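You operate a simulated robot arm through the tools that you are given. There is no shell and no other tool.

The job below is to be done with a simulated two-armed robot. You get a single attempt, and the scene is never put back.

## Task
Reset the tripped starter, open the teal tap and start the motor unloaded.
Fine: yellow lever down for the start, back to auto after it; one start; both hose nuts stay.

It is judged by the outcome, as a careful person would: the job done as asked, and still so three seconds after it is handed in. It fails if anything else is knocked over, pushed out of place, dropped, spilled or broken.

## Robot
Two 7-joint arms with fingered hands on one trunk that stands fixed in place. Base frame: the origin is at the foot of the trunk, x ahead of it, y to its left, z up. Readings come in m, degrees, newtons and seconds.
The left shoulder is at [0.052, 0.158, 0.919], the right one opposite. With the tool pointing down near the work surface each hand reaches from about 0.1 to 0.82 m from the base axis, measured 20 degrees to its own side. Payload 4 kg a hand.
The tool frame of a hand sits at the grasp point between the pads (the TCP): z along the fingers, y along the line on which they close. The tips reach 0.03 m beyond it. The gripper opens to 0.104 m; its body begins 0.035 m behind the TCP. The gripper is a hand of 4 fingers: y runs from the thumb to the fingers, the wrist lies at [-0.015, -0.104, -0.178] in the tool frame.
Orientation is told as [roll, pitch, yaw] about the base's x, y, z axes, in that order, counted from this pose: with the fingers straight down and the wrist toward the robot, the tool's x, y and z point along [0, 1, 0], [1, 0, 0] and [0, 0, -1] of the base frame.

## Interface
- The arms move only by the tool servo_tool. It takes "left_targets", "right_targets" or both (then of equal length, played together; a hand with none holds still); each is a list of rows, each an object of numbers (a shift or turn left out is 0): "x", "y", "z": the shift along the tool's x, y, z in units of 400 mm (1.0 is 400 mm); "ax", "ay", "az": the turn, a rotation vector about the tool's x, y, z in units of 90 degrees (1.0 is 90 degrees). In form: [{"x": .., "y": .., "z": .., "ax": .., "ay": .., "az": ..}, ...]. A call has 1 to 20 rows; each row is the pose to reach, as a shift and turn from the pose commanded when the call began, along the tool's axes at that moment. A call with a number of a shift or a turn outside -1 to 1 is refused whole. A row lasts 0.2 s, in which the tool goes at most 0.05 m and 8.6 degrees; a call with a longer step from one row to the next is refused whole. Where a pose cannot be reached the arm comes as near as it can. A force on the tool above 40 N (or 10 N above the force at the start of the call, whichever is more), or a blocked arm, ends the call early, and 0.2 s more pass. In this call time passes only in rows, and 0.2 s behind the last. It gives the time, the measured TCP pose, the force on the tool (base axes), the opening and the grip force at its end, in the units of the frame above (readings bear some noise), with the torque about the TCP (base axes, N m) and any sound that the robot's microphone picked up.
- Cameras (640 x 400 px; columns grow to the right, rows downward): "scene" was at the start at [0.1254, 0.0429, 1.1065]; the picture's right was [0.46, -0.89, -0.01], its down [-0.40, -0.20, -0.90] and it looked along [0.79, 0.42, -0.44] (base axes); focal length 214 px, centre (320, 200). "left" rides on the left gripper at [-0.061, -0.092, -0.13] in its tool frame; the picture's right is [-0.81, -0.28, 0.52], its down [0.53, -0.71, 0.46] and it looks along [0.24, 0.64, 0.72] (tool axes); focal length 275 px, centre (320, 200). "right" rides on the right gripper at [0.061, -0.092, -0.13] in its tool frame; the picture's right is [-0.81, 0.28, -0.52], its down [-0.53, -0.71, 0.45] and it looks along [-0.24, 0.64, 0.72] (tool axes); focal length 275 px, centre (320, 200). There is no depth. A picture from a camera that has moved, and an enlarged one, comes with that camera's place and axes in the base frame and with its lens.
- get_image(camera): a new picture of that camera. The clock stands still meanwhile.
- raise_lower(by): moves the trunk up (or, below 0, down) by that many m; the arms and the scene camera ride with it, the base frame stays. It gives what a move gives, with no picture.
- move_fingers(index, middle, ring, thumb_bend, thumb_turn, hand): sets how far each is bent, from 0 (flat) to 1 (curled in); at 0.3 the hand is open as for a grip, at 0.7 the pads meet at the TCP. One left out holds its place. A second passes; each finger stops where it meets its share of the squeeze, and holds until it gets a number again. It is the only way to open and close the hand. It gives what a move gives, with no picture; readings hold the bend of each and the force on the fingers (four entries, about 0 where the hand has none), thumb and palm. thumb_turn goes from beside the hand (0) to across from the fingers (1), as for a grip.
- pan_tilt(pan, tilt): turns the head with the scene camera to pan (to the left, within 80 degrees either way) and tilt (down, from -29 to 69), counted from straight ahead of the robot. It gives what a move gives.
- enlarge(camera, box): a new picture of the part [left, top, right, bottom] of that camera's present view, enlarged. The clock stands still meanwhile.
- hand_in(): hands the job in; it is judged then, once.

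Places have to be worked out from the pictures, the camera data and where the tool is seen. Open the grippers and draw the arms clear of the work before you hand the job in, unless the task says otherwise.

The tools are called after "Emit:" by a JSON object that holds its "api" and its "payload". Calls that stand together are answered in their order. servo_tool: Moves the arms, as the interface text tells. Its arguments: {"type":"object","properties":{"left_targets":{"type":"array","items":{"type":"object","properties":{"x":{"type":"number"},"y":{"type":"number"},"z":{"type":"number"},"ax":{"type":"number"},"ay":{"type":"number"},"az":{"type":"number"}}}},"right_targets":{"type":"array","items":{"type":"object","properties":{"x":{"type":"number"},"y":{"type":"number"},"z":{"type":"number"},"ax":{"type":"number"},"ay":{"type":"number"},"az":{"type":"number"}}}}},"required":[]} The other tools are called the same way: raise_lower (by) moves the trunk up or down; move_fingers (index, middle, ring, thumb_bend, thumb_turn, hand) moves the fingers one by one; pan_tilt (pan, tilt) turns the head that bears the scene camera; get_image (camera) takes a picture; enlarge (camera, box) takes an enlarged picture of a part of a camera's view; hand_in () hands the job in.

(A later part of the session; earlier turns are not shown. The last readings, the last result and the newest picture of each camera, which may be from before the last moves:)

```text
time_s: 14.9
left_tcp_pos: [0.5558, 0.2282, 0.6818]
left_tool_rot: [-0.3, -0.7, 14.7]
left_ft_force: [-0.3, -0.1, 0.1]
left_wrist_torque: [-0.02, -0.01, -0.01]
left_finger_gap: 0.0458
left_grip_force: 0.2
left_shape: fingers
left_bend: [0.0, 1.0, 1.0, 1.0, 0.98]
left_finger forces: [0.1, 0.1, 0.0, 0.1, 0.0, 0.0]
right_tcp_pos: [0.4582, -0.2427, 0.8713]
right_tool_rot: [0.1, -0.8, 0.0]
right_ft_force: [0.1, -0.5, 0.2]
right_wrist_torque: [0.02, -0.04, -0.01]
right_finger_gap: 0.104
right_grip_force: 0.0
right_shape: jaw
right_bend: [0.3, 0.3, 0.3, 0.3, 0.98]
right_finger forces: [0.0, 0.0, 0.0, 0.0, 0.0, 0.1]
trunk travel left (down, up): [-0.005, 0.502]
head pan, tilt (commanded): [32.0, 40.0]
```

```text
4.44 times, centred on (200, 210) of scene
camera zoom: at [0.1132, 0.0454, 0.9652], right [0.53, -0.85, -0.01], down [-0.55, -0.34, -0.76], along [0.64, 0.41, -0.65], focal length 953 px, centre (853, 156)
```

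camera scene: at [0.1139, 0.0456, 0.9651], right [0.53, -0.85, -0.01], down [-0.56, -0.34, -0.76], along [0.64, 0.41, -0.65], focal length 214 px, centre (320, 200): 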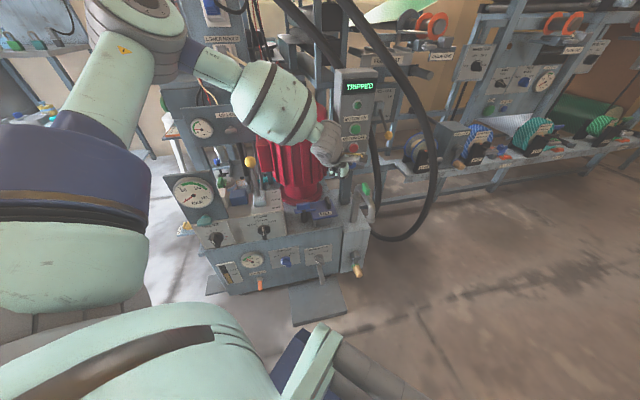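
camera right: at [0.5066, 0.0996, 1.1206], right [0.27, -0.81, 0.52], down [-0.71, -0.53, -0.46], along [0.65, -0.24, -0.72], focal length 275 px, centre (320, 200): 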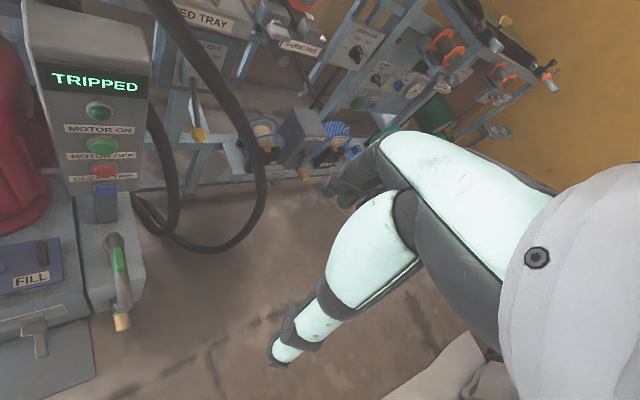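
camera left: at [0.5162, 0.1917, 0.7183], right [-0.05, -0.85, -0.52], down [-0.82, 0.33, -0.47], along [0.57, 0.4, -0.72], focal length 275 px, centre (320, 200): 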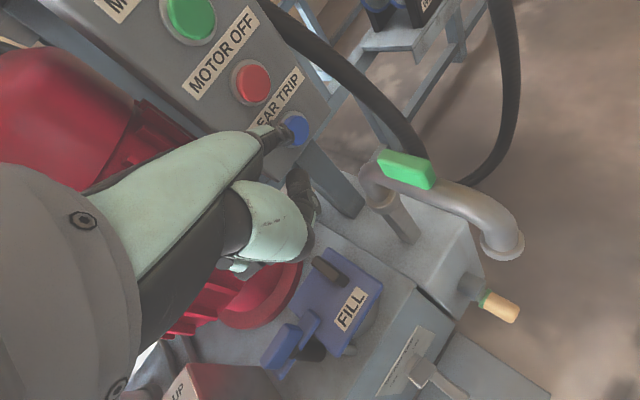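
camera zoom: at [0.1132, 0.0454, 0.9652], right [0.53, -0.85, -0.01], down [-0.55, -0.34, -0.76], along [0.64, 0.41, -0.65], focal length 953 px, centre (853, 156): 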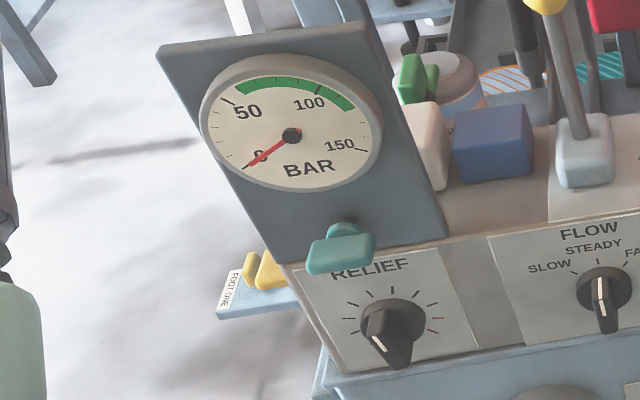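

The hand is clear. The teal handle is a horizontal bar on the gauge plate, near (0.292, 0.541, 0.536). I'll raise the trunk 0.2 m so the left arm has room to fold, then bring the hand around in front of the tap.

Emit:
{"api": "raise_lower", "payload": {"by": 0.2}}

Emit:
{"api": "servo_tool", "payload": {"left_targets": [{"x": 0.06, "y": -0.1}, {"x": 0.12, "y": -0.2}, {"x": 0.18, "y": -0.3}, {"x": 0.24, "y": -0.4, "az": -0.05}, {"x": 0.3, "y": -0.5, "az": -0.1}, {"x": 0.36, "y": -0.6, "az": -0.15}]}}

Emit:
{"api": "get_image", "payload": {"camera": "scene"}}

Emit:
{"api": "get_image", "payload": {"camera": "left"}}

```text
time_s: 17.0
left_tcp_pos: [0.5583, 0.2282, 0.8788]
left_tool_rot: [-0.3, -0.7, 14.8]
left_ft_force: [0.1, 0.5, 0.4]
left_wrist_torque: [-0.02, 0.03, 0.02]
left_finger_gap: 0.0458
left_grip_force: 0.0
left_shape: fingers
left_bend: [0.0, 1.0, 1.0, 1.0, 0.98]
left_finger forces: [0.0, 0.0, 0.0, 0.0, 0.0, 0.0]
right_tcp_pos: [0.4599, -0.2433, 1.0715]
right_tool_rot: [0.0, -0.7, 0.0]
right_ft_force: [-0.1, 0.1, 0.3]
right_wrist_torque: [0.04, -0.02, 0.01]
right_finger_gap: 0.1042
right_grip_force: 0.1
right_shape: jaw
right_bend: [0.3, 0.3, 0.3, 0.3, 0.98]
right_finger forces: [0.0, 0.0, 0.1, 0.1, 0.1, 0.1]
trunk travel left (down, up): [-0.205, 0.302]
head pan, tilt (commanded): [32.0, 40.0]
```

```text
time_s: 18.4
left_tcp_pos: [0.3809, 0.3297, 0.9137]
left_tool_rot: [-0.5, -0.6, 28.3]
left_ft_force: [-0.2, 0.2, -0.2]
left_wrist_torque: [0.01, -0.04, -0.01]
left_finger_gap: 0.0457
left_grip_force: 0.0
left_shape: fingers
left_bend: [0.0, 1.0, 1.0, 1.0, 0.98]
left_finger forces: [0.0, 0.1, 0.0, 0.1, 0.0, 0.0]
left hand out of reach, approached as far as the arm can: row 4, 5, 6
right_tcp_pos: [0.4578, -0.2417, 1.0732]
right_tool_rot: [-0.1, -0.7, 0.0]
right_ft_force: [0.0, 0.8, 0.5]
right_wrist_torque: [-0.03, 0.01, 0.01]
right_finger_gap: 0.1038
right_grip_force: 0.1
right_shape: jaw
right_bend: [0.3, 0.3, 0.3, 0.3, 0.98]
right_finger forces: [0.0, 0.0, 0.0, 0.0, 0.0, 0.0]
trunk travel left (down, up): [-0.205, 0.302]
head pan, tilt (commanded): [32.0, 40.0]
```

```text
taken
camera scene: at [0.1148, 0.0462, 1.1652], right [0.53, -0.85, -0.01], down [-0.55, -0.34, -0.76], along [0.64, 0.41, -0.65], focal length 214 px, centre (320, 200)
```

scene: 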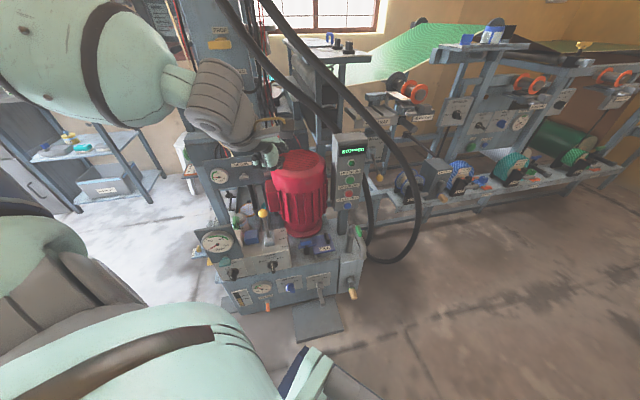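

```text
taken
camera left: at [0.3267, 0.2327, 1.0454], right [0.15, -0.84, -0.51], down [-0.88, 0.13, -0.47], along [0.46, 0.52, -0.72], focal length 275 px, centre (320, 200)
```

left: 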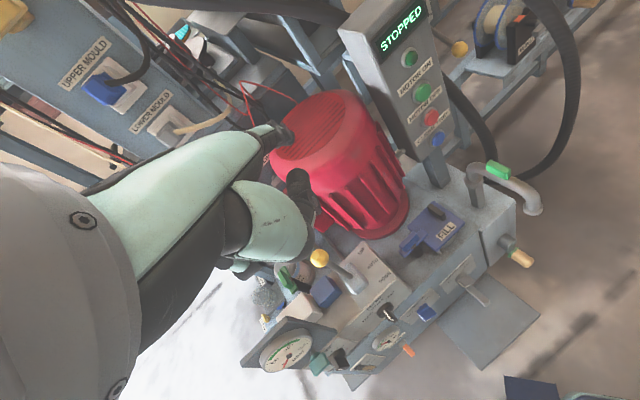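

The arm can't fold close in with the fingers steeply down, so I'll lower the hand while pitching it up about 22° so the wrist drops relative to the shoulder.

Emit:
{"api": "servo_tool", "payload": {"left_targets": [{"z": 0.08, "ax": -0.06}, {"z": 0.16, "ax": -0.12}, {"z": 0.24, "ax": -0.18}, {"z": 0.32, "ax": -0.25}]}}

Emit:
{"api": "get_image", "payload": {"camera": "left"}}

```text
time_s: 19.4
left_tcp_pos: [0.4312, 0.3367, 0.7651]
left_tool_rot: [-0.6, -23.3, 28.4]
left_ft_force: [-0.7, 0.1, 0.2]
left_wrist_torque: [0.01, 0.04, 0.02]
left_finger_gap: 0.0456
left_grip_force: 0.1
left_shape: fingers
left_bend: [0.0, 1.0, 1.0, 1.0, 0.98]
left_finger forces: [0.1, 0.0, 0.1, 0.1, 0.0, 0.0]
left hand out of reach, approached as far as the arm can: row 1, 2, 3, 4
right_tcp_pos: [0.4606, -0.2428, 1.0702]
right_tool_rot: [-0.1, -0.6, 0.0]
right_ft_force: [0.5, -0.7, -0.7]
right_wrist_torque: [-0.03, 0.0, 0.01]
right_finger_gap: 0.1038
right_grip_force: 0.0
right_shape: jaw
right_bend: [0.3, 0.3, 0.3, 0.3, 0.98]
right_finger forces: [0.0, 0.0, 0.0, 0.1, 0.0, 0.1]
trunk travel left (down, up): [-0.205, 0.302]
head pan, tilt (commanded): [32.0, 40.0]
```

```text
taken
camera left: at [0.3402, 0.2183, 0.8499], right [0.34, -0.74, -0.58], down [-0.67, 0.24, -0.7], along [0.66, 0.63, -0.41], focal length 275 px, centre (320, 200)
```

left: 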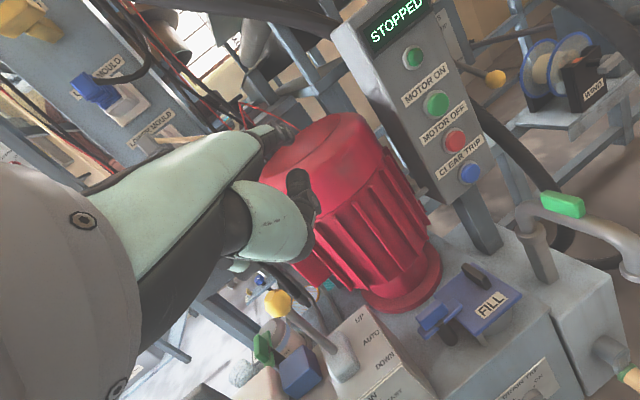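

The arm is still short of where I want it, so I'll look at the whole arm's posture to understand which limit it is meeting.

Emit:
{"api": "pan_tilt", "payload": {"pan": 55, "tilt": 35}}

Emit:
{"api": "get_image", "payload": {"camera": "scene"}}

Emit:
{"api": "get_image", "payload": {"camera": "right"}}

```text
time_s: 20.3
left_tcp_pos: [0.4303, 0.3366, 0.7651]
left_tool_rot: [-0.3, -23.1, 28.5]
left_ft_force: [0.4, -0.2, 0.3]
left_wrist_torque: [-0.01, 0.02, 0.02]
left_finger_gap: 0.0458
left_grip_force: 0.1
left_shape: fingers
left_bend: [0.0, 1.0, 1.0, 1.0, 0.98]
left_finger forces: [0.0, 0.1, 0.0, 0.0, 0.1, 0.0]
right_tcp_pos: [0.4592, -0.2418, 1.0712]
right_tool_rot: [0.0, -0.8, 0.1]
right_ft_force: [0.7, -1.2, 0.1]
right_wrist_torque: [-0.02, -0.02, 0.0]
right_finger_gap: 0.104
right_grip_force: 0.1
right_shape: jaw
right_bend: [0.3, 0.3, 0.3, 0.3, 0.98]
right_finger forces: [0.0, 0.0, 0.0, 0.0, 0.1, 0.0]
trunk travel left (down, up): [-0.205, 0.302]
head pan, tilt (commanded): [55.0, 35.0]
```

```text
taken
camera scene: at [0.0953, 0.0727, 1.1728], right [0.82, -0.57, -0.01], down [-0.34, -0.47, -0.81], along [0.46, 0.67, -0.58], focal length 214 px, centre (320, 200)
```

scene: 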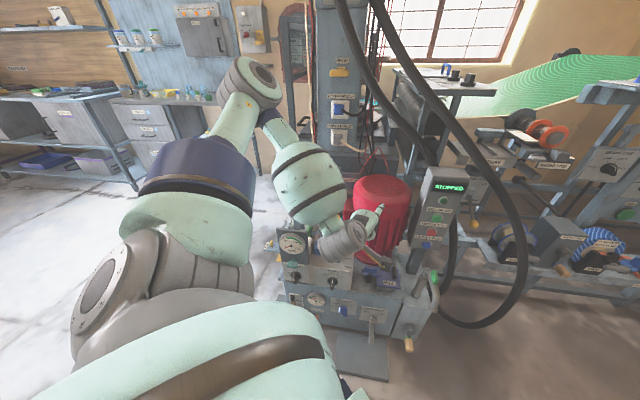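

```text
taken
camera right: at [0.3673, -0.1809, 1.1998], right [0.27, -0.81, 0.52], down [-0.71, -0.53, -0.46], along [0.65, -0.24, -0.72], focal length 275 px, centre (320, 200)
```

right: 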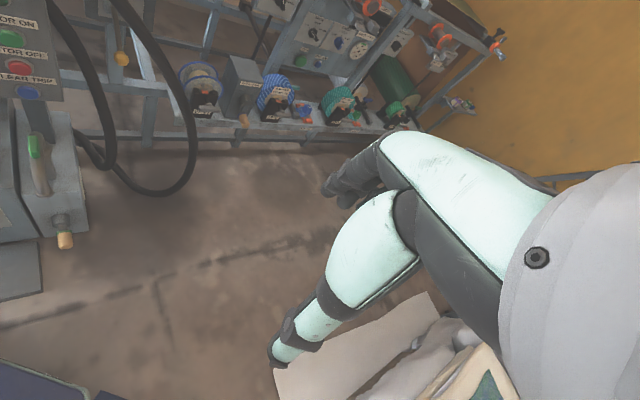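

The left elbow is held high and out to the left, so the forearm points down and right; that suits a hand with its fingers straight down and a heading near 0. I'll undo the pitch, rise, and later come over the tap from above.

Emit:
{"api": "servo_tool", "payload": {"left_targets": [{"y": 0.037, "z": -0.086, "ax": 0.065}, {"y": 0.074, "z": -0.172, "ax": 0.13}, {"y": 0.111, "z": -0.259, "ax": 0.195}, {"y": 0.148, "z": -0.345, "ax": 0.255}]}}

Emit:
{"api": "move_fingers", "payload": {"hand": "left", "index": 0.35}}

Emit:
{"api": "get_image", "payload": {"camera": "left"}}

Emit:
{"api": "get_image", "payload": {"camera": "scene"}}

```text
time_s: 21.3
left_tcp_pos: [0.4319, 0.3382, 0.9165]
left_tool_rot: [-0.4, -0.2, 28.2]
left_ft_force: [0.2, 0.5, 0.3]
left_wrist_torque: [0.0, -0.02, 0.01]
left_finger_gap: 0.0457
left_grip_force: 0.1
left_shape: fingers
left_bend: [0.0, 1.0, 1.0, 1.0, 0.98]
left_finger forces: [0.0, 0.0, 0.0, 0.0, 0.1, 0.1]
left hand out of reach, approached as far as the arm can: row 1
right_tcp_pos: [0.4593, -0.2445, 1.0719]
right_tool_rot: [0.0, -0.7, -0.1]
right_ft_force: [-0.8, -0.1, 0.3]
right_wrist_torque: [0.06, 0.02, 0.0]
right_finger_gap: 0.1039
right_grip_force: 0.0
right_shape: jaw
right_bend: [0.3, 0.3, 0.3, 0.3, 0.98]
right_finger forces: [0.0, 0.1, 0.1, 0.0, 0.0, 0.0]
trunk travel left (down, up): [-0.205, 0.302]
head pan, tilt (commanded): [55.0, 35.0]
```

```text
time_s: 22.3
left_tcp_pos: [0.4332, 0.3382, 0.9135]
left_tool_rot: [-0.3, -0.3, 28.2]
left_ft_force: [0.3, 0.8, 0.2]
left_wrist_torque: [-0.04, 0.01, -0.03]
left_finger_gap: 0.0271
left_grip_force: 0.1
left_shape: fingers
left_bend: [0.3, 1.0, 1.0, 0.99, 0.97]
left_finger forces: [0.0, 0.0, 0.0, 0.0, 0.1, 0.0]
right_tcp_pos: [0.4587, -0.2429, 1.0714]
right_tool_rot: [-0.1, -0.7, 0.0]
right_ft_force: [-0.7, 0.3, 0.1]
right_wrist_torque: [-0.02, -0.01, 0.0]
right_finger_gap: 0.104
right_grip_force: 0.2
right_shape: jaw
right_bend: [0.3, 0.3, 0.3, 0.3, 0.98]
right_finger forces: [0.0, 0.0, 0.0, 0.0, 0.0, 0.1]
trunk travel left (down, up): [-0.205, 0.302]
head pan, tilt (commanded): [55.0, 35.0]
```

```text
taken
camera left: at [0.3801, 0.2417, 1.0459], right [0.14, -0.85, -0.51], down [-0.88, 0.13, -0.46], along [0.46, 0.52, -0.72], focal length 275 px, centre (320, 200)
```

left: 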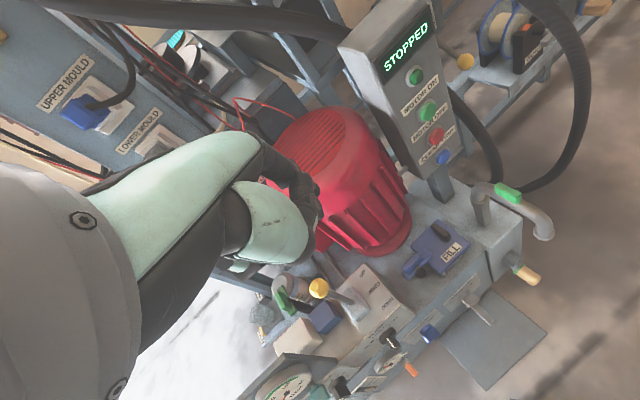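

```text
taken
camera scene: at [0.095, 0.0727, 1.1728], right [0.82, -0.57, -0.01], down [-0.34, -0.47, -0.81], along [0.46, 0.67, -0.58], focal length 214 px, centre (320, 200)
```

scene: 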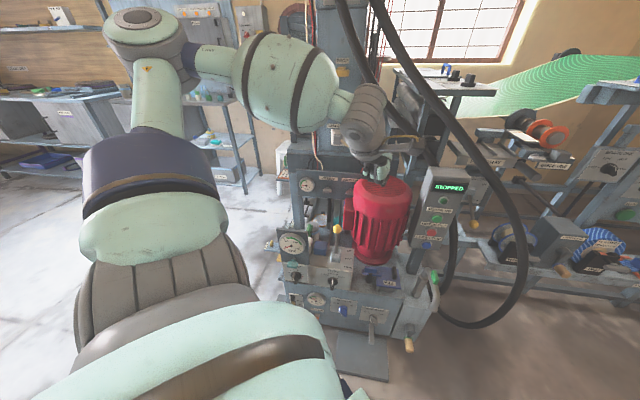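

I'll enlarge both views to see where the half-bent index tip now is relative to the tool.

Emit:
{"api": "enlarge", "payload": {"camera": "scene", "box": [310, 60, 430, 220]}}

Emit:
{"api": "enlarge", "payload": {"camera": "left", "box": [200, 100, 380, 300]}}

```text
2.50 times, centred on (370, 140) of scene
camera zoom: at [0.095, 0.0727, 1.1728], right [0.82, -0.57, -0.01], down [-0.34, -0.47, -0.81], along [0.46, 0.67, -0.58], focal length 536 px, centre (195, 350)
```

zoom: 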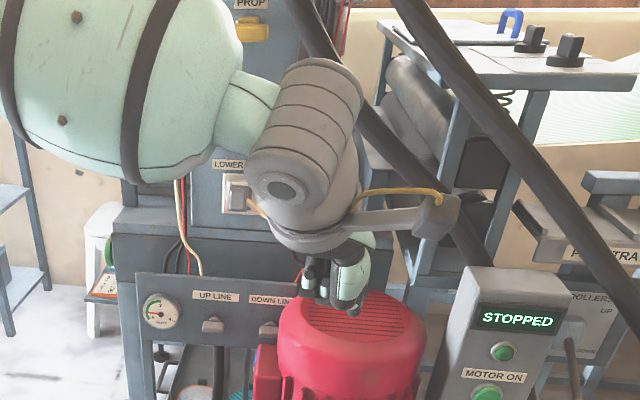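

```text
2.00 times, centred on (290, 200) of left
camera zoom: at [0.3801, 0.2417, 1.0459], right [0.14, -0.85, -0.51], down [-0.88, 0.13, -0.46], along [0.46, 0.52, -0.72], focal length 551 px, centre (380, 200)
```

zoom: 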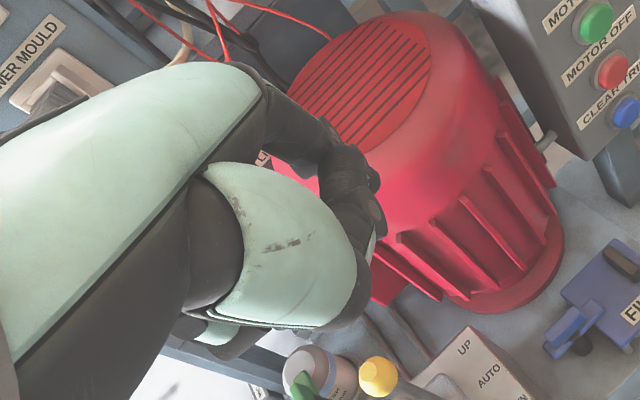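

The thumb blocks the bent index, so the flat index remains the best poker. I'll straighten it, and take the hand with heading 0 to a spot in front of and above the tap, ready to lower the trunk.

Emit:
{"api": "move_fingers", "payload": {"hand": "left", "index": 0.0}}

Emit:
{"api": "servo_tool", "payload": {"left_targets": [{"x": 0.095, "y": -0.03, "az": 0.039}, {"x": 0.19, "y": -0.061, "az": 0.078}, {"x": 0.285, "y": -0.092, "az": 0.117}, {"x": 0.38, "y": -0.122, "az": 0.156}, {"x": 0.475, "y": -0.153, "az": 0.196}, {"x": 0.571, "y": -0.183, "az": 0.235}, {"x": 0.666, "y": -0.214, "az": 0.274}, {"x": 0.761, "y": -0.2445, "az": 0.313}]}}

Emit:
{"api": "raise_lower", "payload": {"by": -0.2}}

Emit:
{"api": "get_image", "payload": {"camera": "scene"}}

Emit:
{"api": "get_image", "payload": {"camera": "left"}}

```text
time_s: 23.3
left_tcp_pos: [0.4324, 0.3376, 0.914]
left_tool_rot: [-0.3, -0.2, 28.2]
left_ft_force: [0.2, -0.5, 0.2]
left_wrist_torque: [-0.02, -0.01, -0.02]
left_finger_gap: 0.0461
left_grip_force: 0.0
left_shape: fingers
left_bend: [0.0, 1.0, 1.0, 1.0, 0.97]
left_finger forces: [0.0, 0.0, 0.0, 0.1, 0.0, 0.0]
right_tcp_pos: [0.4607, -0.2434, 1.0716]
right_tool_rot: [0.0, -0.7, 0.0]
right_ft_force: [0.2, 0.0, 0.2]
right_wrist_torque: [0.01, 0.02, 0.02]
right_finger_gap: 0.1041
right_grip_force: 0.1
right_shape: jaw
right_bend: [0.3, 0.3, 0.3, 0.3, 0.98]
right_finger forces: [0.1, 0.0, 0.0, 0.1, 0.0, 0.1]
trunk travel left (down, up): [-0.205, 0.302]
head pan, tilt (commanded): [55.0, 35.0]
```

```text
time_s: 25.1
left_tcp_pos: [0.1998, 0.5625, 0.9127]
left_tool_rot: [-0.3, -0.4, 0.1]
left_ft_force: [0.6, -1.1, -0.1]
left_wrist_torque: [-0.04, 0.01, -0.02]
left_finger_gap: 0.0454
left_grip_force: 0.0
left_shape: fingers
left_bend: [0.0, 1.0, 1.0, 1.0, 0.97]
left_finger forces: [0.1, 0.0, 0.0, 0.0, 0.0, 0.0]
right_tcp_pos: [0.458, -0.2421, 1.0714]
right_tool_rot: [-0.1, -0.7, 0.0]
right_ft_force: [0.4, 0.1, -0.2]
right_wrist_torque: [0.02, 0.0, 0.01]
right_finger_gap: 0.1037
right_grip_force: 0.0
right_shape: jaw
right_bend: [0.3, 0.3, 0.3, 0.3, 0.98]
right_finger forces: [0.0, 0.0, 0.0, 0.0, 0.1, 0.1]
trunk travel left (down, up): [-0.205, 0.302]
head pan, tilt (commanded): [55.0, 35.0]
```

```text
time_s: 27.3
left_tcp_pos: [0.2005, 0.5615, 0.7129]
left_tool_rot: [-0.2, -0.3, 0.1]
left_ft_force: [-0.1, -0.4, -0.2]
left_wrist_torque: [0.01, 0.01, -0.01]
left_finger_gap: 0.0458
left_grip_force: 0.1
left_shape: fingers
left_bend: [0.0, 1.0, 1.0, 1.0, 0.97]
left_finger forces: [0.0, 0.0, 0.0, 0.0, 0.1, 0.0]
right_tcp_pos: [0.4588, -0.2428, 0.871]
right_tool_rot: [0.0, -0.7, 0.0]
right_ft_force: [-0.6, 0.1, -1.3]
right_wrist_torque: [-0.01, 0.01, -0.02]
right_finger_gap: 0.1038
right_grip_force: 0.0
right_shape: jaw
right_bend: [0.3, 0.3, 0.3, 0.3, 0.98]
right_finger forces: [0.1, 0.0, 0.0, 0.0, 0.0, 0.0]
trunk travel left (down, up): [-0.005, 0.502]
head pan, tilt (commanded): [55.0, 35.0]
```

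```text
taken
camera scene: at [0.092, 0.0727, 0.9729], right [0.82, -0.57, -0.01], down [-0.34, -0.47, -0.81], along [0.46, 0.67, -0.58], focal length 214 px, centre (320, 200)
```

scene: 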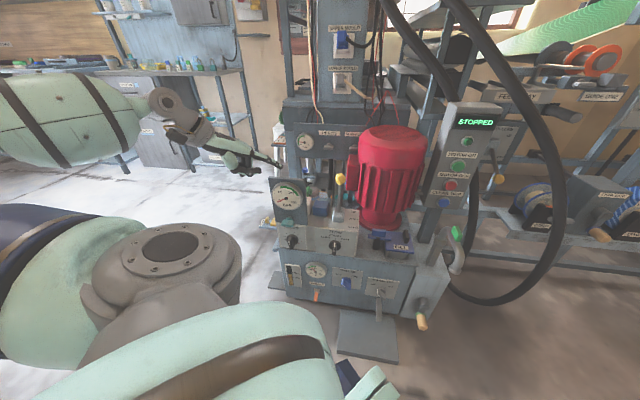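

```text
taken
camera left: at [0.1078, 0.5005, 0.844], right [-0.27, -0.81, -0.52], down [-0.71, 0.53, -0.46], along [0.65, 0.24, -0.72], focal length 275 px, centre (320, 200)
```

left: 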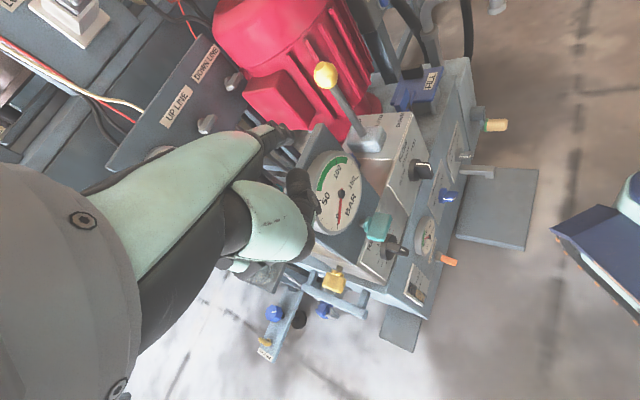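

That pose was reached easily, and the tap is visible in both views. I'll enlarge both to fix its position and see its stem.

Emit:
{"api": "enlarge", "payload": {"camera": "left", "box": [300, 140, 460, 300]}}

Emit:
{"api": "enlarge", "payload": {"camera": "scene", "box": [220, 120, 370, 270]}}

Emit:
{"api": "enlarge", "payload": {"camera": "scene", "box": [255, 165, 335, 255]}}

```text
2.50 times, centred on (380, 220) of left
camera zoom: at [0.1078, 0.5005, 0.844], right [-0.27, -0.81, -0.52], down [-0.71, 0.53, -0.46], along [0.65, 0.24, -0.72], focal length 688 px, centre (170, 150)
```

zoom: 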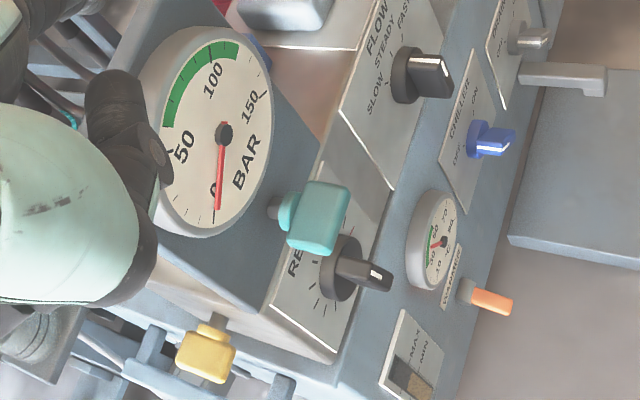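

```text
2.67 times, centred on (295, 195) of scene
camera zoom: at [0.092, 0.0727, 0.9729], right [0.82, -0.57, -0.01], down [-0.34, -0.47, -0.81], along [0.46, 0.67, -0.58], focal length 572 px, centre (387, 213)
```

zoom: 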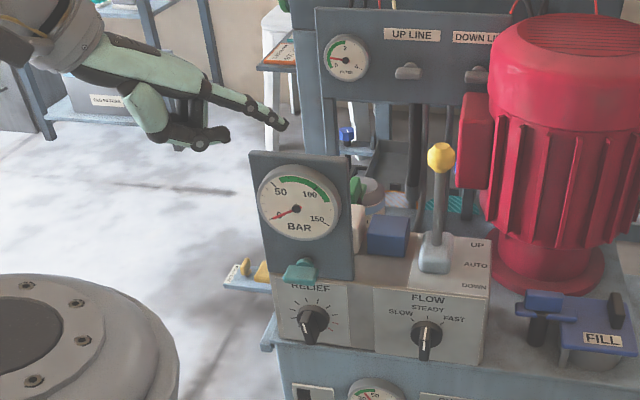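

```text
4.44 times, centred on (295, 210) of scene
camera zoom: at [0.092, 0.0727, 0.9729], right [0.82, -0.57, -0.01], down [-0.34, -0.47, -0.81], along [0.46, 0.67, -0.58], focal length 953 px, centre (431, 156)
```

zoom: 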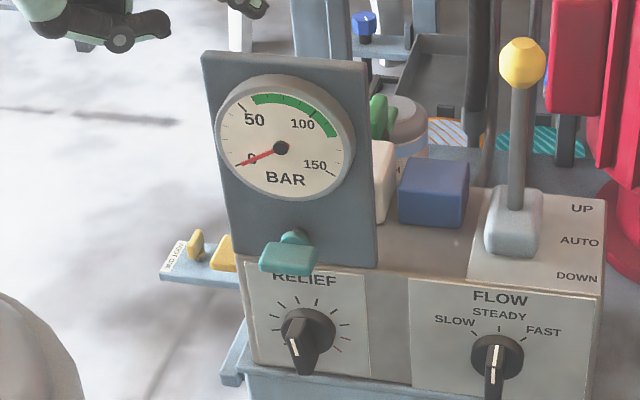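

Triangulation puts the teal paddle's centre at about (0.292, 0.541, 0.533) and its neck at (0.303, 0.5535, 0.5355); it lies flat, so it should turn a quarter about the axis facing me. I'll bring the fingertip down in front of the plate, just above the paddle, and check.

Emit:
{"api": "servo_tool", "payload": {"left_targets": [{"x": -0.025, "y": -0.05, "z": 0.075}, {"x": -0.025, "y": -0.075, "z": 0.175}, {"x": -0.025, "y": -0.075, "z": 0.2625}, {"x": -0.025, "y": -0.075, "z": 0.325}]}}

Emit:
{"api": "enlarge", "payload": {"camera": "left", "box": [220, 60, 420, 260]}}

Emit:
{"api": "enlarge", "payload": {"camera": "scene", "box": [230, 150, 350, 270]}}

```text
time_s: 28.3
left_tcp_pos: [0.1727, 0.55, 0.5843]
left_tool_rot: [-0.2, -0.3, 0.2]
left_ft_force: [-0.5, -0.6, -0.4]
left_wrist_torque: [0.01, -0.01, -0.01]
left_finger_gap: 0.0456
left_grip_force: 0.0
left_shape: fingers
left_bend: [0.0, 1.0, 1.0, 1.0, 0.97]
left_finger forces: [0.0, 0.0, 0.0, 0.0, 0.1, 0.0]
right_tcp_pos: [0.4593, -0.2433, 0.871]
right_tool_rot: [-0.1, -0.7, 0.0]
right_ft_force: [0.6, -0.2, 0.5]
right_wrist_torque: [0.0, -0.01, -0.01]
right_finger_gap: 0.1039
right_grip_force: 0.0
right_shape: jaw
right_bend: [0.3, 0.3, 0.3, 0.3, 0.98]
right_finger forces: [0.1, 0.1, 0.0, 0.0, 0.0, 0.0]
trunk travel left (down, up): [-0.005, 0.502]
head pan, tilt (commanded): [55.0, 35.0]
```

```text
2.00 times, centred on (320, 160) of left
camera zoom: at [0.0781, 0.4892, 0.7146], right [-0.27, -0.81, -0.52], down [-0.71, 0.53, -0.46], along [0.65, 0.24, -0.72], focal length 551 px, centre (320, 280)
```

zoom: 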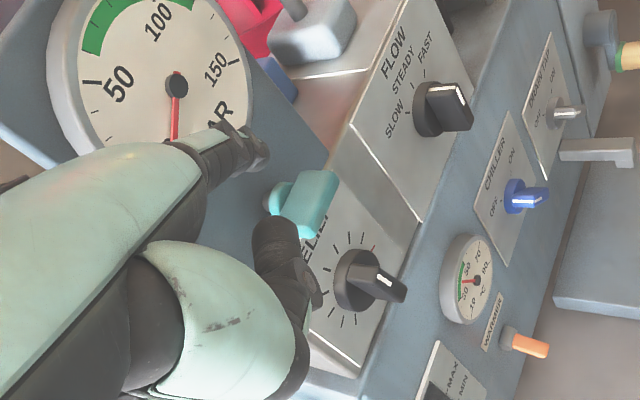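

```text
3.33 times, centred on (290, 210) of scene
camera zoom: at [0.092, 0.0729, 0.9729], right [0.82, -0.57, -0.01], down [-0.34, -0.47, -0.81], along [0.46, 0.67, -0.58], focal length 715 px, centre (420, 167)
```

zoom: 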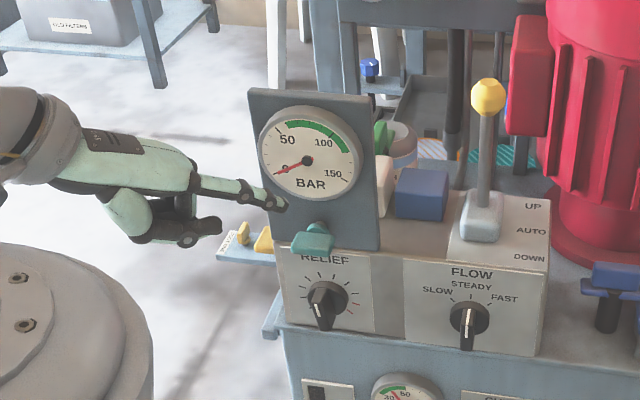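

The fingertip is at about (0.269, 0.536, 0.590) and the paddle is centred near (0.289, 0.540, 0.535). I'll position the tip above the paddle's left end, to turn it anticlockwise by pressing down, and look before contact.

Emit:
{"api": "servo_tool", "payload": {"left_targets": [{"x": 0.02, "y": 0.015, "z": 0.035}, {"x": 0.036, "y": 0.03, "z": 0.07}]}}

Emit:
{"api": "enlarge", "payload": {"camera": "left", "box": [240, 80, 380, 220]}}

Emit:
{"api": "enlarge", "payload": {"camera": "scene", "box": [250, 180, 320, 240]}}

```text
time_s: 28.9
left_tcp_pos: [0.184, 0.564, 0.5542]
left_tool_rot: [-0.2, -0.3, 0.0]
left_ft_force: [0.4, 0.5, -1.0]
left_wrist_torque: [0.02, 0.0, 0.02]
left_finger_gap: 0.0457
left_grip_force: 0.0
left_shape: fingers
left_bend: [0.0, 1.0, 1.0, 1.0, 0.97]
left_finger forces: [0.0, 0.0, 0.0, 0.0, 0.0, 0.0]
right_tcp_pos: [0.4596, -0.2424, 0.8704]
right_tool_rot: [-0.1, -0.7, -0.1]
right_ft_force: [-0.1, 0.3, 0.5]
right_wrist_torque: [0.01, -0.01, -0.02]
right_finger_gap: 0.1041
right_grip_force: 0.0
right_shape: jaw
right_bend: [0.3, 0.3, 0.3, 0.3, 0.98]
right_finger forces: [0.0, 0.0, 0.0, 0.1, 0.1, 0.1]
trunk travel left (down, up): [-0.005, 0.502]
head pan, tilt (commanded): [55.0, 35.0]
```

```text
2.86 times, centred on (310, 150) of left
camera zoom: at [0.0916, 0.5035, 0.6858], right [-0.27, -0.81, -0.52], down [-0.71, 0.53, -0.46], along [0.65, 0.24, -0.72], focal length 786 px, centre (349, 343)
```

zoom: 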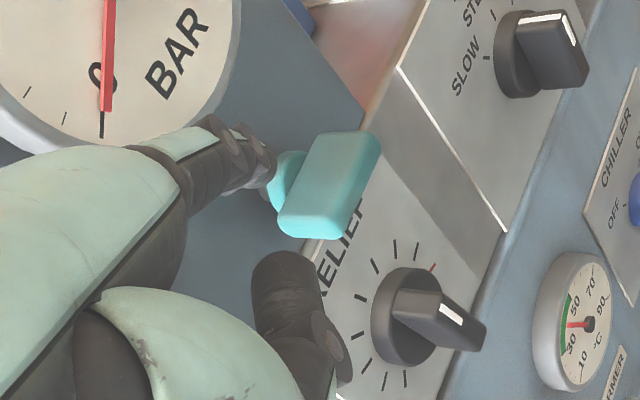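

```text
6.67 times, centred on (285, 210) of scene
camera zoom: at [0.0921, 0.0729, 0.9729], right [0.82, -0.57, -0.01], down [-0.34, -0.47, -0.81], along [0.46, 0.67, -0.58], focal length 1430 px, centre (553, 133)
```

zoom: 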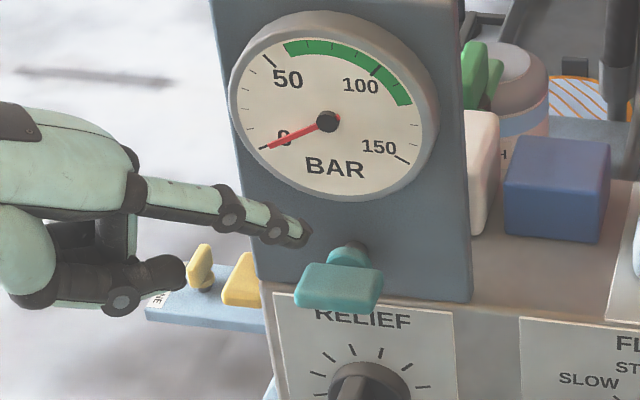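

The tip will land slightly too near the neck, so I'll shift it back about 7 mm. Then I'll press down on the paddle's left end along a small arc for about 2.6 cm, watching the force.

Emit:
{"api": "servo_tool", "payload": {"left_targets": [{"y": -0.0175, "z": 0.015}, {"y": -0.0175, "z": 0.025}, {"x": 0.0025, "y": -0.02, "z": 0.035}, {"x": 0.005, "y": -0.0225, "z": 0.045}, {"x": 0.0075, "y": -0.025, "z": 0.055}, {"x": 0.009, "y": -0.0275, "z": 0.065}]}}

Emit:
{"api": "enlarge", "payload": {"camera": "left", "box": [240, 80, 380, 220]}}

Emit:
{"api": "enlarge", "payload": {"camera": "scene", "box": [250, 180, 320, 240]}}

```text
time_s: 30.3
left_tcp_pos: [0.1736, 0.5685, 0.5286]
left_tool_rot: [-0.2, -0.4, 0.2]
left_ft_force: [-0.3, 0.2, -0.5]
left_wrist_torque: [0.01, -0.02, -0.02]
left_finger_gap: 0.0457
left_grip_force: 0.1
left_shape: fingers
left_bend: [0.0, 1.0, 1.0, 1.0, 0.97]
left_finger forces: [0.0, 0.0, 0.1, 0.0, 0.1, 0.1]
right_tcp_pos: [0.4573, -0.2425, 0.8708]
right_tool_rot: [0.0, -0.6, 0.0]
right_ft_force: [-0.1, 0.1, -0.7]
right_wrist_torque: [0.0, -0.03, 0.01]
right_finger_gap: 0.1037
right_grip_force: 0.1
right_shape: jaw
right_bend: [0.3, 0.3, 0.3, 0.3, 0.98]
right_finger forces: [0.0, 0.0, 0.0, 0.0, 0.0, 0.0]
trunk travel left (down, up): [-0.005, 0.502]
head pan, tilt (commanded): [55.0, 35.0]
```

```text
2.86 times, centred on (310, 150) of left
camera zoom: at [0.0804, 0.5072, 0.6598], right [-0.27, -0.81, -0.52], down [-0.71, 0.53, -0.46], along [0.65, 0.24, -0.72], focal length 786 px, centre (349, 343)
```

zoom: 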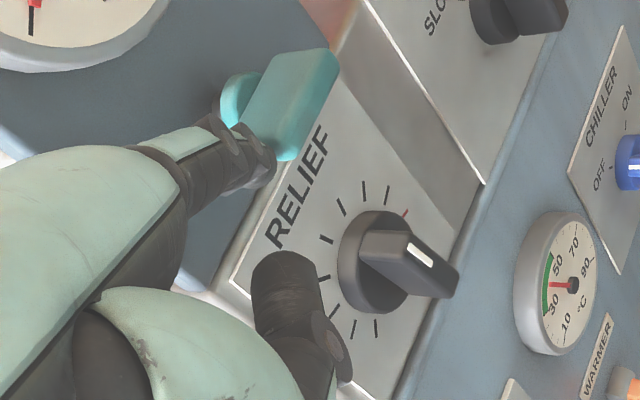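

```text
6.67 times, centred on (285, 210) of scene
camera zoom: at [0.092, 0.0727, 0.9729], right [0.82, -0.57, -0.01], down [-0.34, -0.47, -0.81], along [0.46, 0.67, -0.58], focal length 1430 px, centre (553, 133)
```

zoom: 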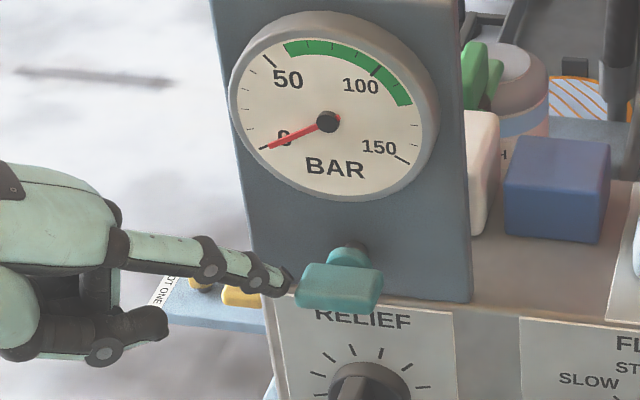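

The finger slipped down just left of the paddle's end without touching it (zero force). From the picture the paddle's centre is about 2.5 cm to the right of the tip, so I'll rise 2.6 cm and move 1.35 cm to the right.

Emit:
{"api": "servo_tool", "payload": {"left_targets": [{"z": -0.03}, {"z": -0.06}, {"x": -0.0125, "y": 0.0115, "z": -0.065}, {"x": -0.0248, "y": 0.023, "z": -0.065}]}}

Emit:
{"api": "enlarge", "payload": {"camera": "left", "box": [240, 80, 380, 220]}}

Emit:
{"api": "enlarge", "payload": {"camera": "scene", "box": [250, 180, 320, 240]}}

```text
time_s: 31.3
left_tcp_pos: [0.1824, 0.5576, 0.5551]
left_tool_rot: [-0.2, -0.2, 0.1]
left_ft_force: [-0.4, 0.6, 0.1]
left_wrist_torque: [0.0, 0.02, -0.01]
left_finger_gap: 0.0459
left_grip_force: 0.1
left_shape: fingers
left_bend: [0.0, 1.0, 1.0, 1.0, 0.97]
left_finger forces: [0.0, 0.0, 0.0, 0.0, 0.0, 0.0]
right_tcp_pos: [0.4607, -0.2427, 0.8714]
right_tool_rot: [0.0, -0.7, 0.0]
right_ft_force: [0.5, 0.2, 0.7]
right_wrist_torque: [0.01, 0.01, 0.01]
right_finger_gap: 0.1038
right_grip_force: 0.1
right_shape: jaw
right_bend: [0.3, 0.3, 0.3, 0.3, 0.98]
right_finger forces: [0.1, 0.0, 0.1, 0.0, 0.0, 0.0]
trunk travel left (down, up): [-0.005, 0.502]
head pan, tilt (commanded): [55.0, 35.0]
```

```text
2.86 times, centred on (310, 150) of left
camera zoom: at [0.089, 0.497, 0.6858], right [-0.27, -0.81, -0.52], down [-0.71, 0.53, -0.46], along [0.65, 0.24, -0.72], focal length 786 px, centre (349, 343)
```

zoom: 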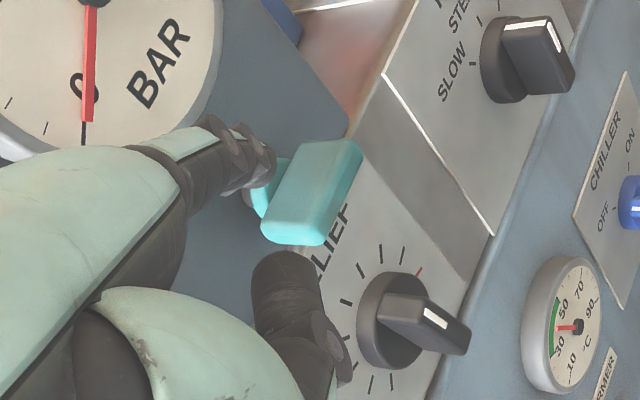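

```text
6.67 times, centred on (285, 210) of scene
camera zoom: at [0.0921, 0.0727, 0.9729], right [0.82, -0.57, -0.01], down [-0.34, -0.47, -0.81], along [0.46, 0.67, -0.58], focal length 1430 px, centre (553, 133)
```

zoom: 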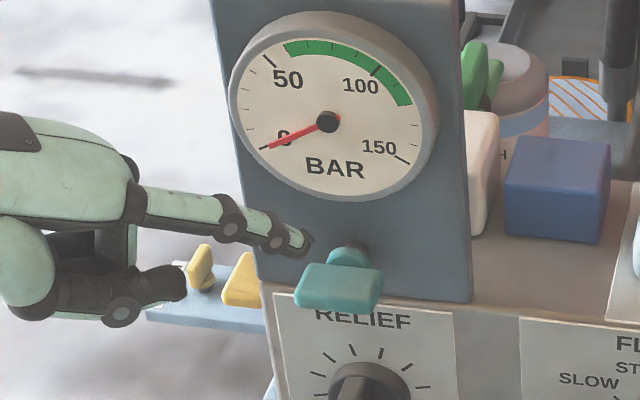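

The tip is above the paddle's left end now; I'll nudge 4 mm right and press down again along the arc.

Emit:
{"api": "servo_tool", "payload": {"left_targets": [{"x": -0.0066, "y": 0.0061, "z": 0.02}, {"x": -0.0066, "y": 0.0061, "z": 0.0325}, {"x": -0.0036, "y": 0.0034, "z": 0.0425}, {"x": 0.0, "y": 0.0, "z": 0.0525}, {"x": 0.0027, "y": -0.0025, "z": 0.0625}]}}

Emit:
{"api": "enlarge", "payload": {"camera": "left", "box": [240, 80, 380, 220]}}

Emit:
{"api": "enlarge", "payload": {"camera": "scene", "box": [250, 180, 320, 240]}}

```text
time_s: 32.5
left_tcp_pos: [0.1811, 0.5602, 0.5306]
left_tool_rot: [-0.3, -0.4, 0.2]
left_ft_force: [-0.4, 0.5, 2.8]
left_wrist_torque: [-0.04, -0.26, -0.06]
left_finger_gap: 0.0472
left_grip_force: 1.8
left_shape: fingers
left_bend: [0.0, 1.0, 1.0, 1.0, 0.97]
left_finger forces: [2.7, 0.0, 0.0, 0.0, 0.0, 0.1]
right_tcp_pos: [0.4592, -0.2431, 0.8718]
right_tool_rot: [-0.1, -0.7, 0.0]
right_ft_force: [-0.4, -0.5, 0.5]
right_wrist_torque: [0.0, 0.0, -0.01]
right_finger_gap: 0.1037
right_grip_force: 0.0
right_shape: jaw
right_bend: [0.3, 0.3, 0.3, 0.3, 0.98]
right_finger forces: [0.0, 0.1, 0.0, 0.0, 0.1, 0.0]
trunk travel left (down, up): [-0.005, 0.502]
head pan, tilt (commanded): [55.0, 35.0]
```

```text
2.86 times, centred on (310, 150) of left
camera zoom: at [0.0883, 0.4987, 0.6613], right [-0.27, -0.81, -0.52], down [-0.71, 0.53, -0.46], along [0.65, 0.24, -0.72], focal length 786 px, centre (349, 343)
```

zoom: 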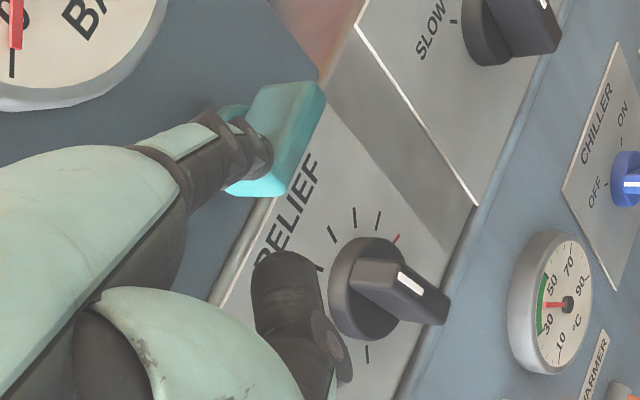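

```text
6.67 times, centred on (285, 210) of scene
camera zoom: at [0.0918, 0.0725, 0.973], right [0.82, -0.57, -0.01], down [-0.34, -0.47, -0.81], along [0.46, 0.67, -0.58], focal length 1430 px, centre (553, 133)
```

zoom: 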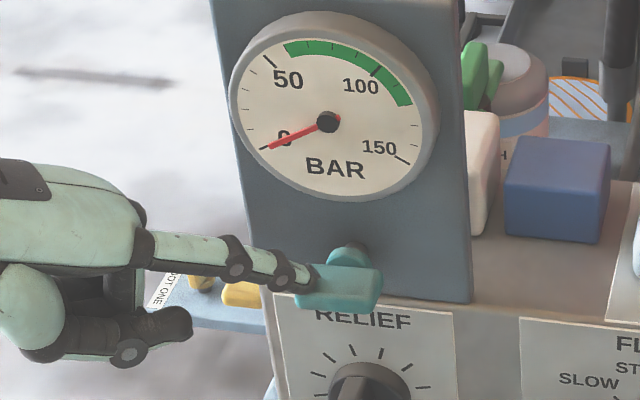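

Contact now: 2.8 N upward, with the tip resting on the paddle's left end. I'll press down a further 1 cm in small steps and watch the force.

Emit:
{"api": "servo_tool", "payload": {"left_targets": [{"z": 0.0075}, {"x": 0.0018, "y": -0.0017, "z": 0.015}, {"x": 0.0036, "y": -0.0034, "z": 0.0225}]}}

Emit:
{"api": "enlarge", "payload": {"camera": "scene", "box": [250, 180, 320, 240]}}

Emit:
{"api": "enlarge", "payload": {"camera": "left", "box": [240, 80, 380, 220]}}

```text
time_s: 33.3
left_tcp_pos: [0.1798, 0.56, 0.5192]
left_tool_rot: [-0.2, -0.3, 0.1]
left_ft_force: [-1.6, 0.6, 2.6]
left_wrist_torque: [-0.06, -0.25, -0.01]
left_finger_gap: 0.0474
left_grip_force: 0.8
left_shape: fingers
left_bend: [0.0, 1.0, 1.0, 1.0, 0.97]
left_finger forces: [2.3, 0.0, 0.0, 0.1, 0.0, 0.0]
right_tcp_pos: [0.4599, -0.2427, 0.8716]
right_tool_rot: [0.0, -0.7, 0.1]
right_ft_force: [0.3, -0.4, 0.8]
right_wrist_torque: [0.0, 0.0, -0.01]
right_finger_gap: 0.104
right_grip_force: 0.0
right_shape: jaw
right_bend: [0.3, 0.3, 0.3, 0.3, 0.98]
right_finger forces: [0.0, 0.1, 0.0, 0.0, 0.1, 0.0]
trunk travel left (down, up): [-0.005, 0.502]
head pan, tilt (commanded): [55.0, 35.0]
```

```text
6.67 times, centred on (285, 210) of scene
camera zoom: at [0.0919, 0.0726, 0.9729], right [0.82, -0.57, -0.01], down [-0.34, -0.47, -0.81], along [0.46, 0.67, -0.58], focal length 1430 px, centre (553, 133)
```

zoom: 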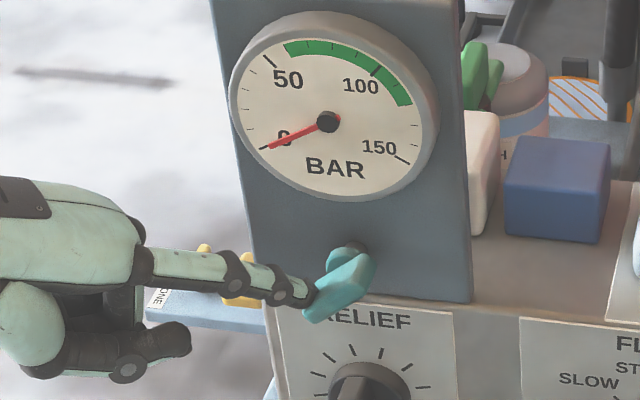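

```text
2.86 times, centred on (310, 150) of left
camera zoom: at [0.0868, 0.5, 0.652], right [-0.27, -0.81, -0.52], down [-0.71, 0.53, -0.46], along [0.65, 0.24, -0.72], focal length 786 px, centre (349, 343)
```

zoom: 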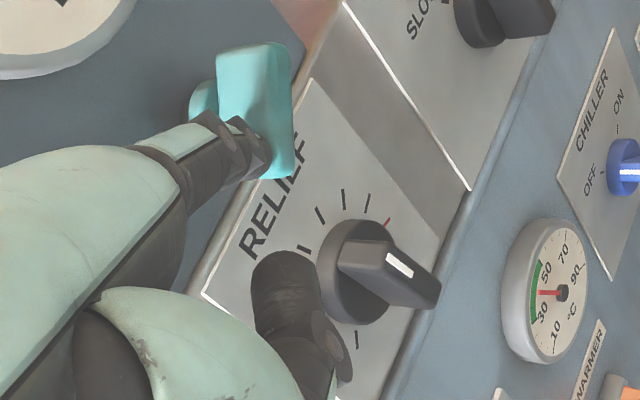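

The paddle has swung about 38° anticlockwise with only 2.6 N, so that's the free direction. I'll continue along the arc, down and then under to the right.

Emit:
{"api": "servo_tool", "payload": {"left_targets": [{"x": -0.0009, "y": 0.0009, "z": 0.0088}, {"x": -0.0015, "y": 0.0014, "z": 0.0175}, {"x": -0.0037, "y": 0.0034, "z": 0.025}, {"x": -0.0064, "y": 0.006, "z": 0.0313}, {"x": -0.0091, "y": 0.0085, "z": 0.0363}]}}

Emit:
{"api": "enlarge", "payload": {"camera": "scene", "box": [250, 180, 320, 240]}}

Emit:
{"api": "enlarge", "payload": {"camera": "left", "box": [240, 60, 380, 200]}}

```text
time_s: 34.5
left_tcp_pos: [0.1828, 0.5575, 0.5066]
left_tool_rot: [-0.1, -0.4, 0.3]
left_ft_force: [-2.0, 2.9, 1.2]
left_wrist_torque: [-0.04, -0.08, 0.15]
left_finger_gap: 0.0455
left_grip_force: 1.2
left_shape: fingers
left_bend: [0.0, 1.0, 1.0, 1.0, 0.97]
left_finger forces: [2.1, 0.0, 0.0, 0.0, 0.0, 0.0]
right_tcp_pos: [0.4592, -0.2431, 0.8714]
right_tool_rot: [0.0, -0.6, 0.0]
right_ft_force: [0.7, -0.3, 0.9]
right_wrist_torque: [0.01, -0.04, 0.02]
right_finger_gap: 0.1039
right_grip_force: 0.0
right_shape: jaw
right_bend: [0.3, 0.3, 0.3, 0.3, 0.98]
right_finger forces: [0.0, 0.0, 0.0, 0.0, 0.0, 0.0]
trunk travel left (down, up): [-0.005, 0.502]
head pan, tilt (commanded): [55.0, 35.0]
```

```text
6.67 times, centred on (285, 210) of scene
camera zoom: at [0.0919, 0.0727, 0.9729], right [0.82, -0.57, -0.01], down [-0.34, -0.47, -0.81], along [0.46, 0.67, -0.58], focal length 1430 px, centre (553, 133)
```

zoom: 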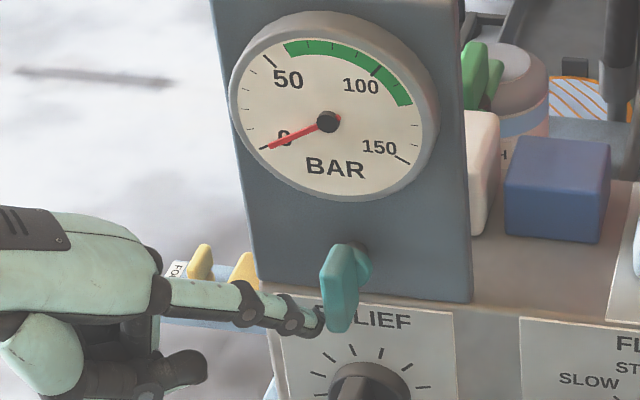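

```text
2.86 times, centred on (310, 130) of left
camera zoom: at [0.09, 0.4956, 0.6367], right [-0.27, -0.81, -0.52], down [-0.71, 0.53, -0.46], along [0.65, 0.24, -0.72], focal length 786 px, centre (349, 400)
```

zoom: 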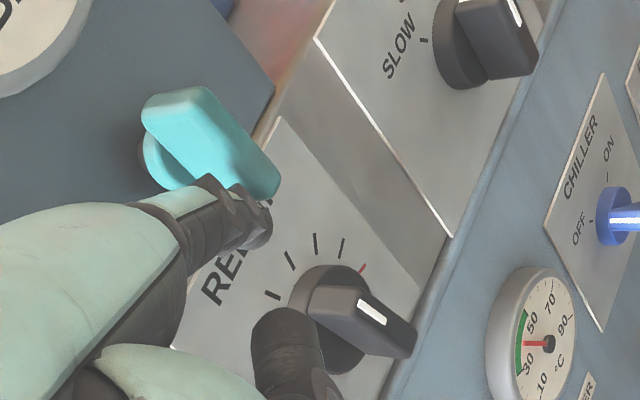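

The paddle is almost upright. I'll push its lower end a little further right to bring it to its stop.

Emit:
{"api": "servo_tool", "payload": {"left_targets": [{"x": -0.0036, "y": 0.0034, "z": 0.002}, {"x": -0.0073, "y": 0.0068, "z": 0.002}, {"x": -0.011, "y": 0.0102, "z": 0.002}]}}

Emit:
{"api": "enlarge", "payload": {"camera": "scene", "box": [250, 180, 320, 240]}}

Emit:
{"api": "enlarge", "payload": {"camera": "left", "box": [240, 60, 380, 200]}}

```text
time_s: 35.3
left_tcp_pos: [0.1862, 0.552, 0.5046]
left_tool_rot: [-0.1, -0.2, 0.2]
left_ft_force: [-4.5, 3.4, 0.2]
left_wrist_torque: [0.0, -0.03, 0.38]
left_finger_gap: 0.0436
left_grip_force: 3.4
left_shape: fingers
left_bend: [0.02, 1.0, 1.0, 1.0, 0.97]
left_finger forces: [6.4, 0.1, 0.0, 0.0, 0.0, 0.0]
right_tcp_pos: [0.4593, -0.2415, 0.8709]
right_tool_rot: [0.0, -0.8, -0.1]
right_ft_force: [0.8, 0.4, -0.3]
right_wrist_torque: [-0.05, 0.02, 0.01]
right_finger_gap: 0.104
right_grip_force: 0.0
right_shape: jaw
right_bend: [0.3, 0.3, 0.3, 0.3, 0.98]
right_finger forces: [0.0, 0.1, 0.0, 0.0, 0.1, 0.0]
trunk travel left (down, up): [-0.005, 0.502]
head pan, tilt (commanded): [55.0, 35.0]
```

```text
6.67 times, centred on (285, 210) of scene
camera zoom: at [0.0917, 0.0729, 0.9729], right [0.82, -0.57, -0.01], down [-0.34, -0.47, -0.81], along [0.46, 0.67, -0.58], focal length 1430 px, centre (553, 133)
```

zoom: 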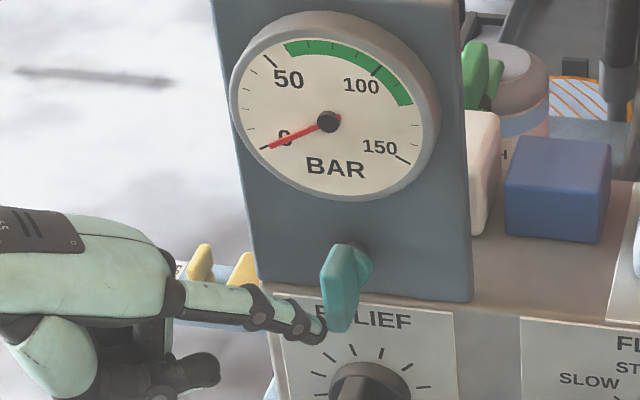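

```text
2.86 times, centred on (310, 130) of left
camera zoom: at [0.0941, 0.491, 0.6364], right [-0.27, -0.81, -0.52], down [-0.71, 0.53, -0.46], along [0.65, 0.24, -0.72], focal length 786 px, centre (349, 400)
```

zoom: 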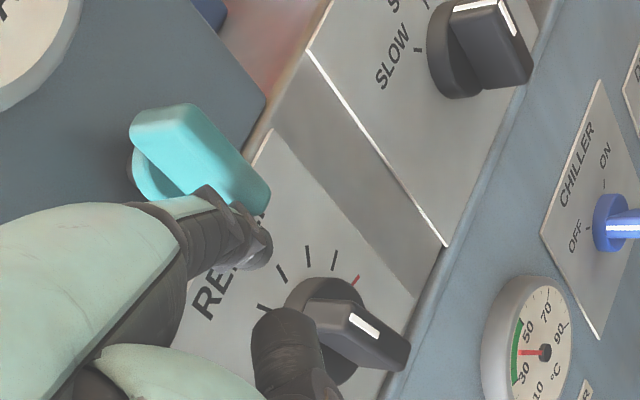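

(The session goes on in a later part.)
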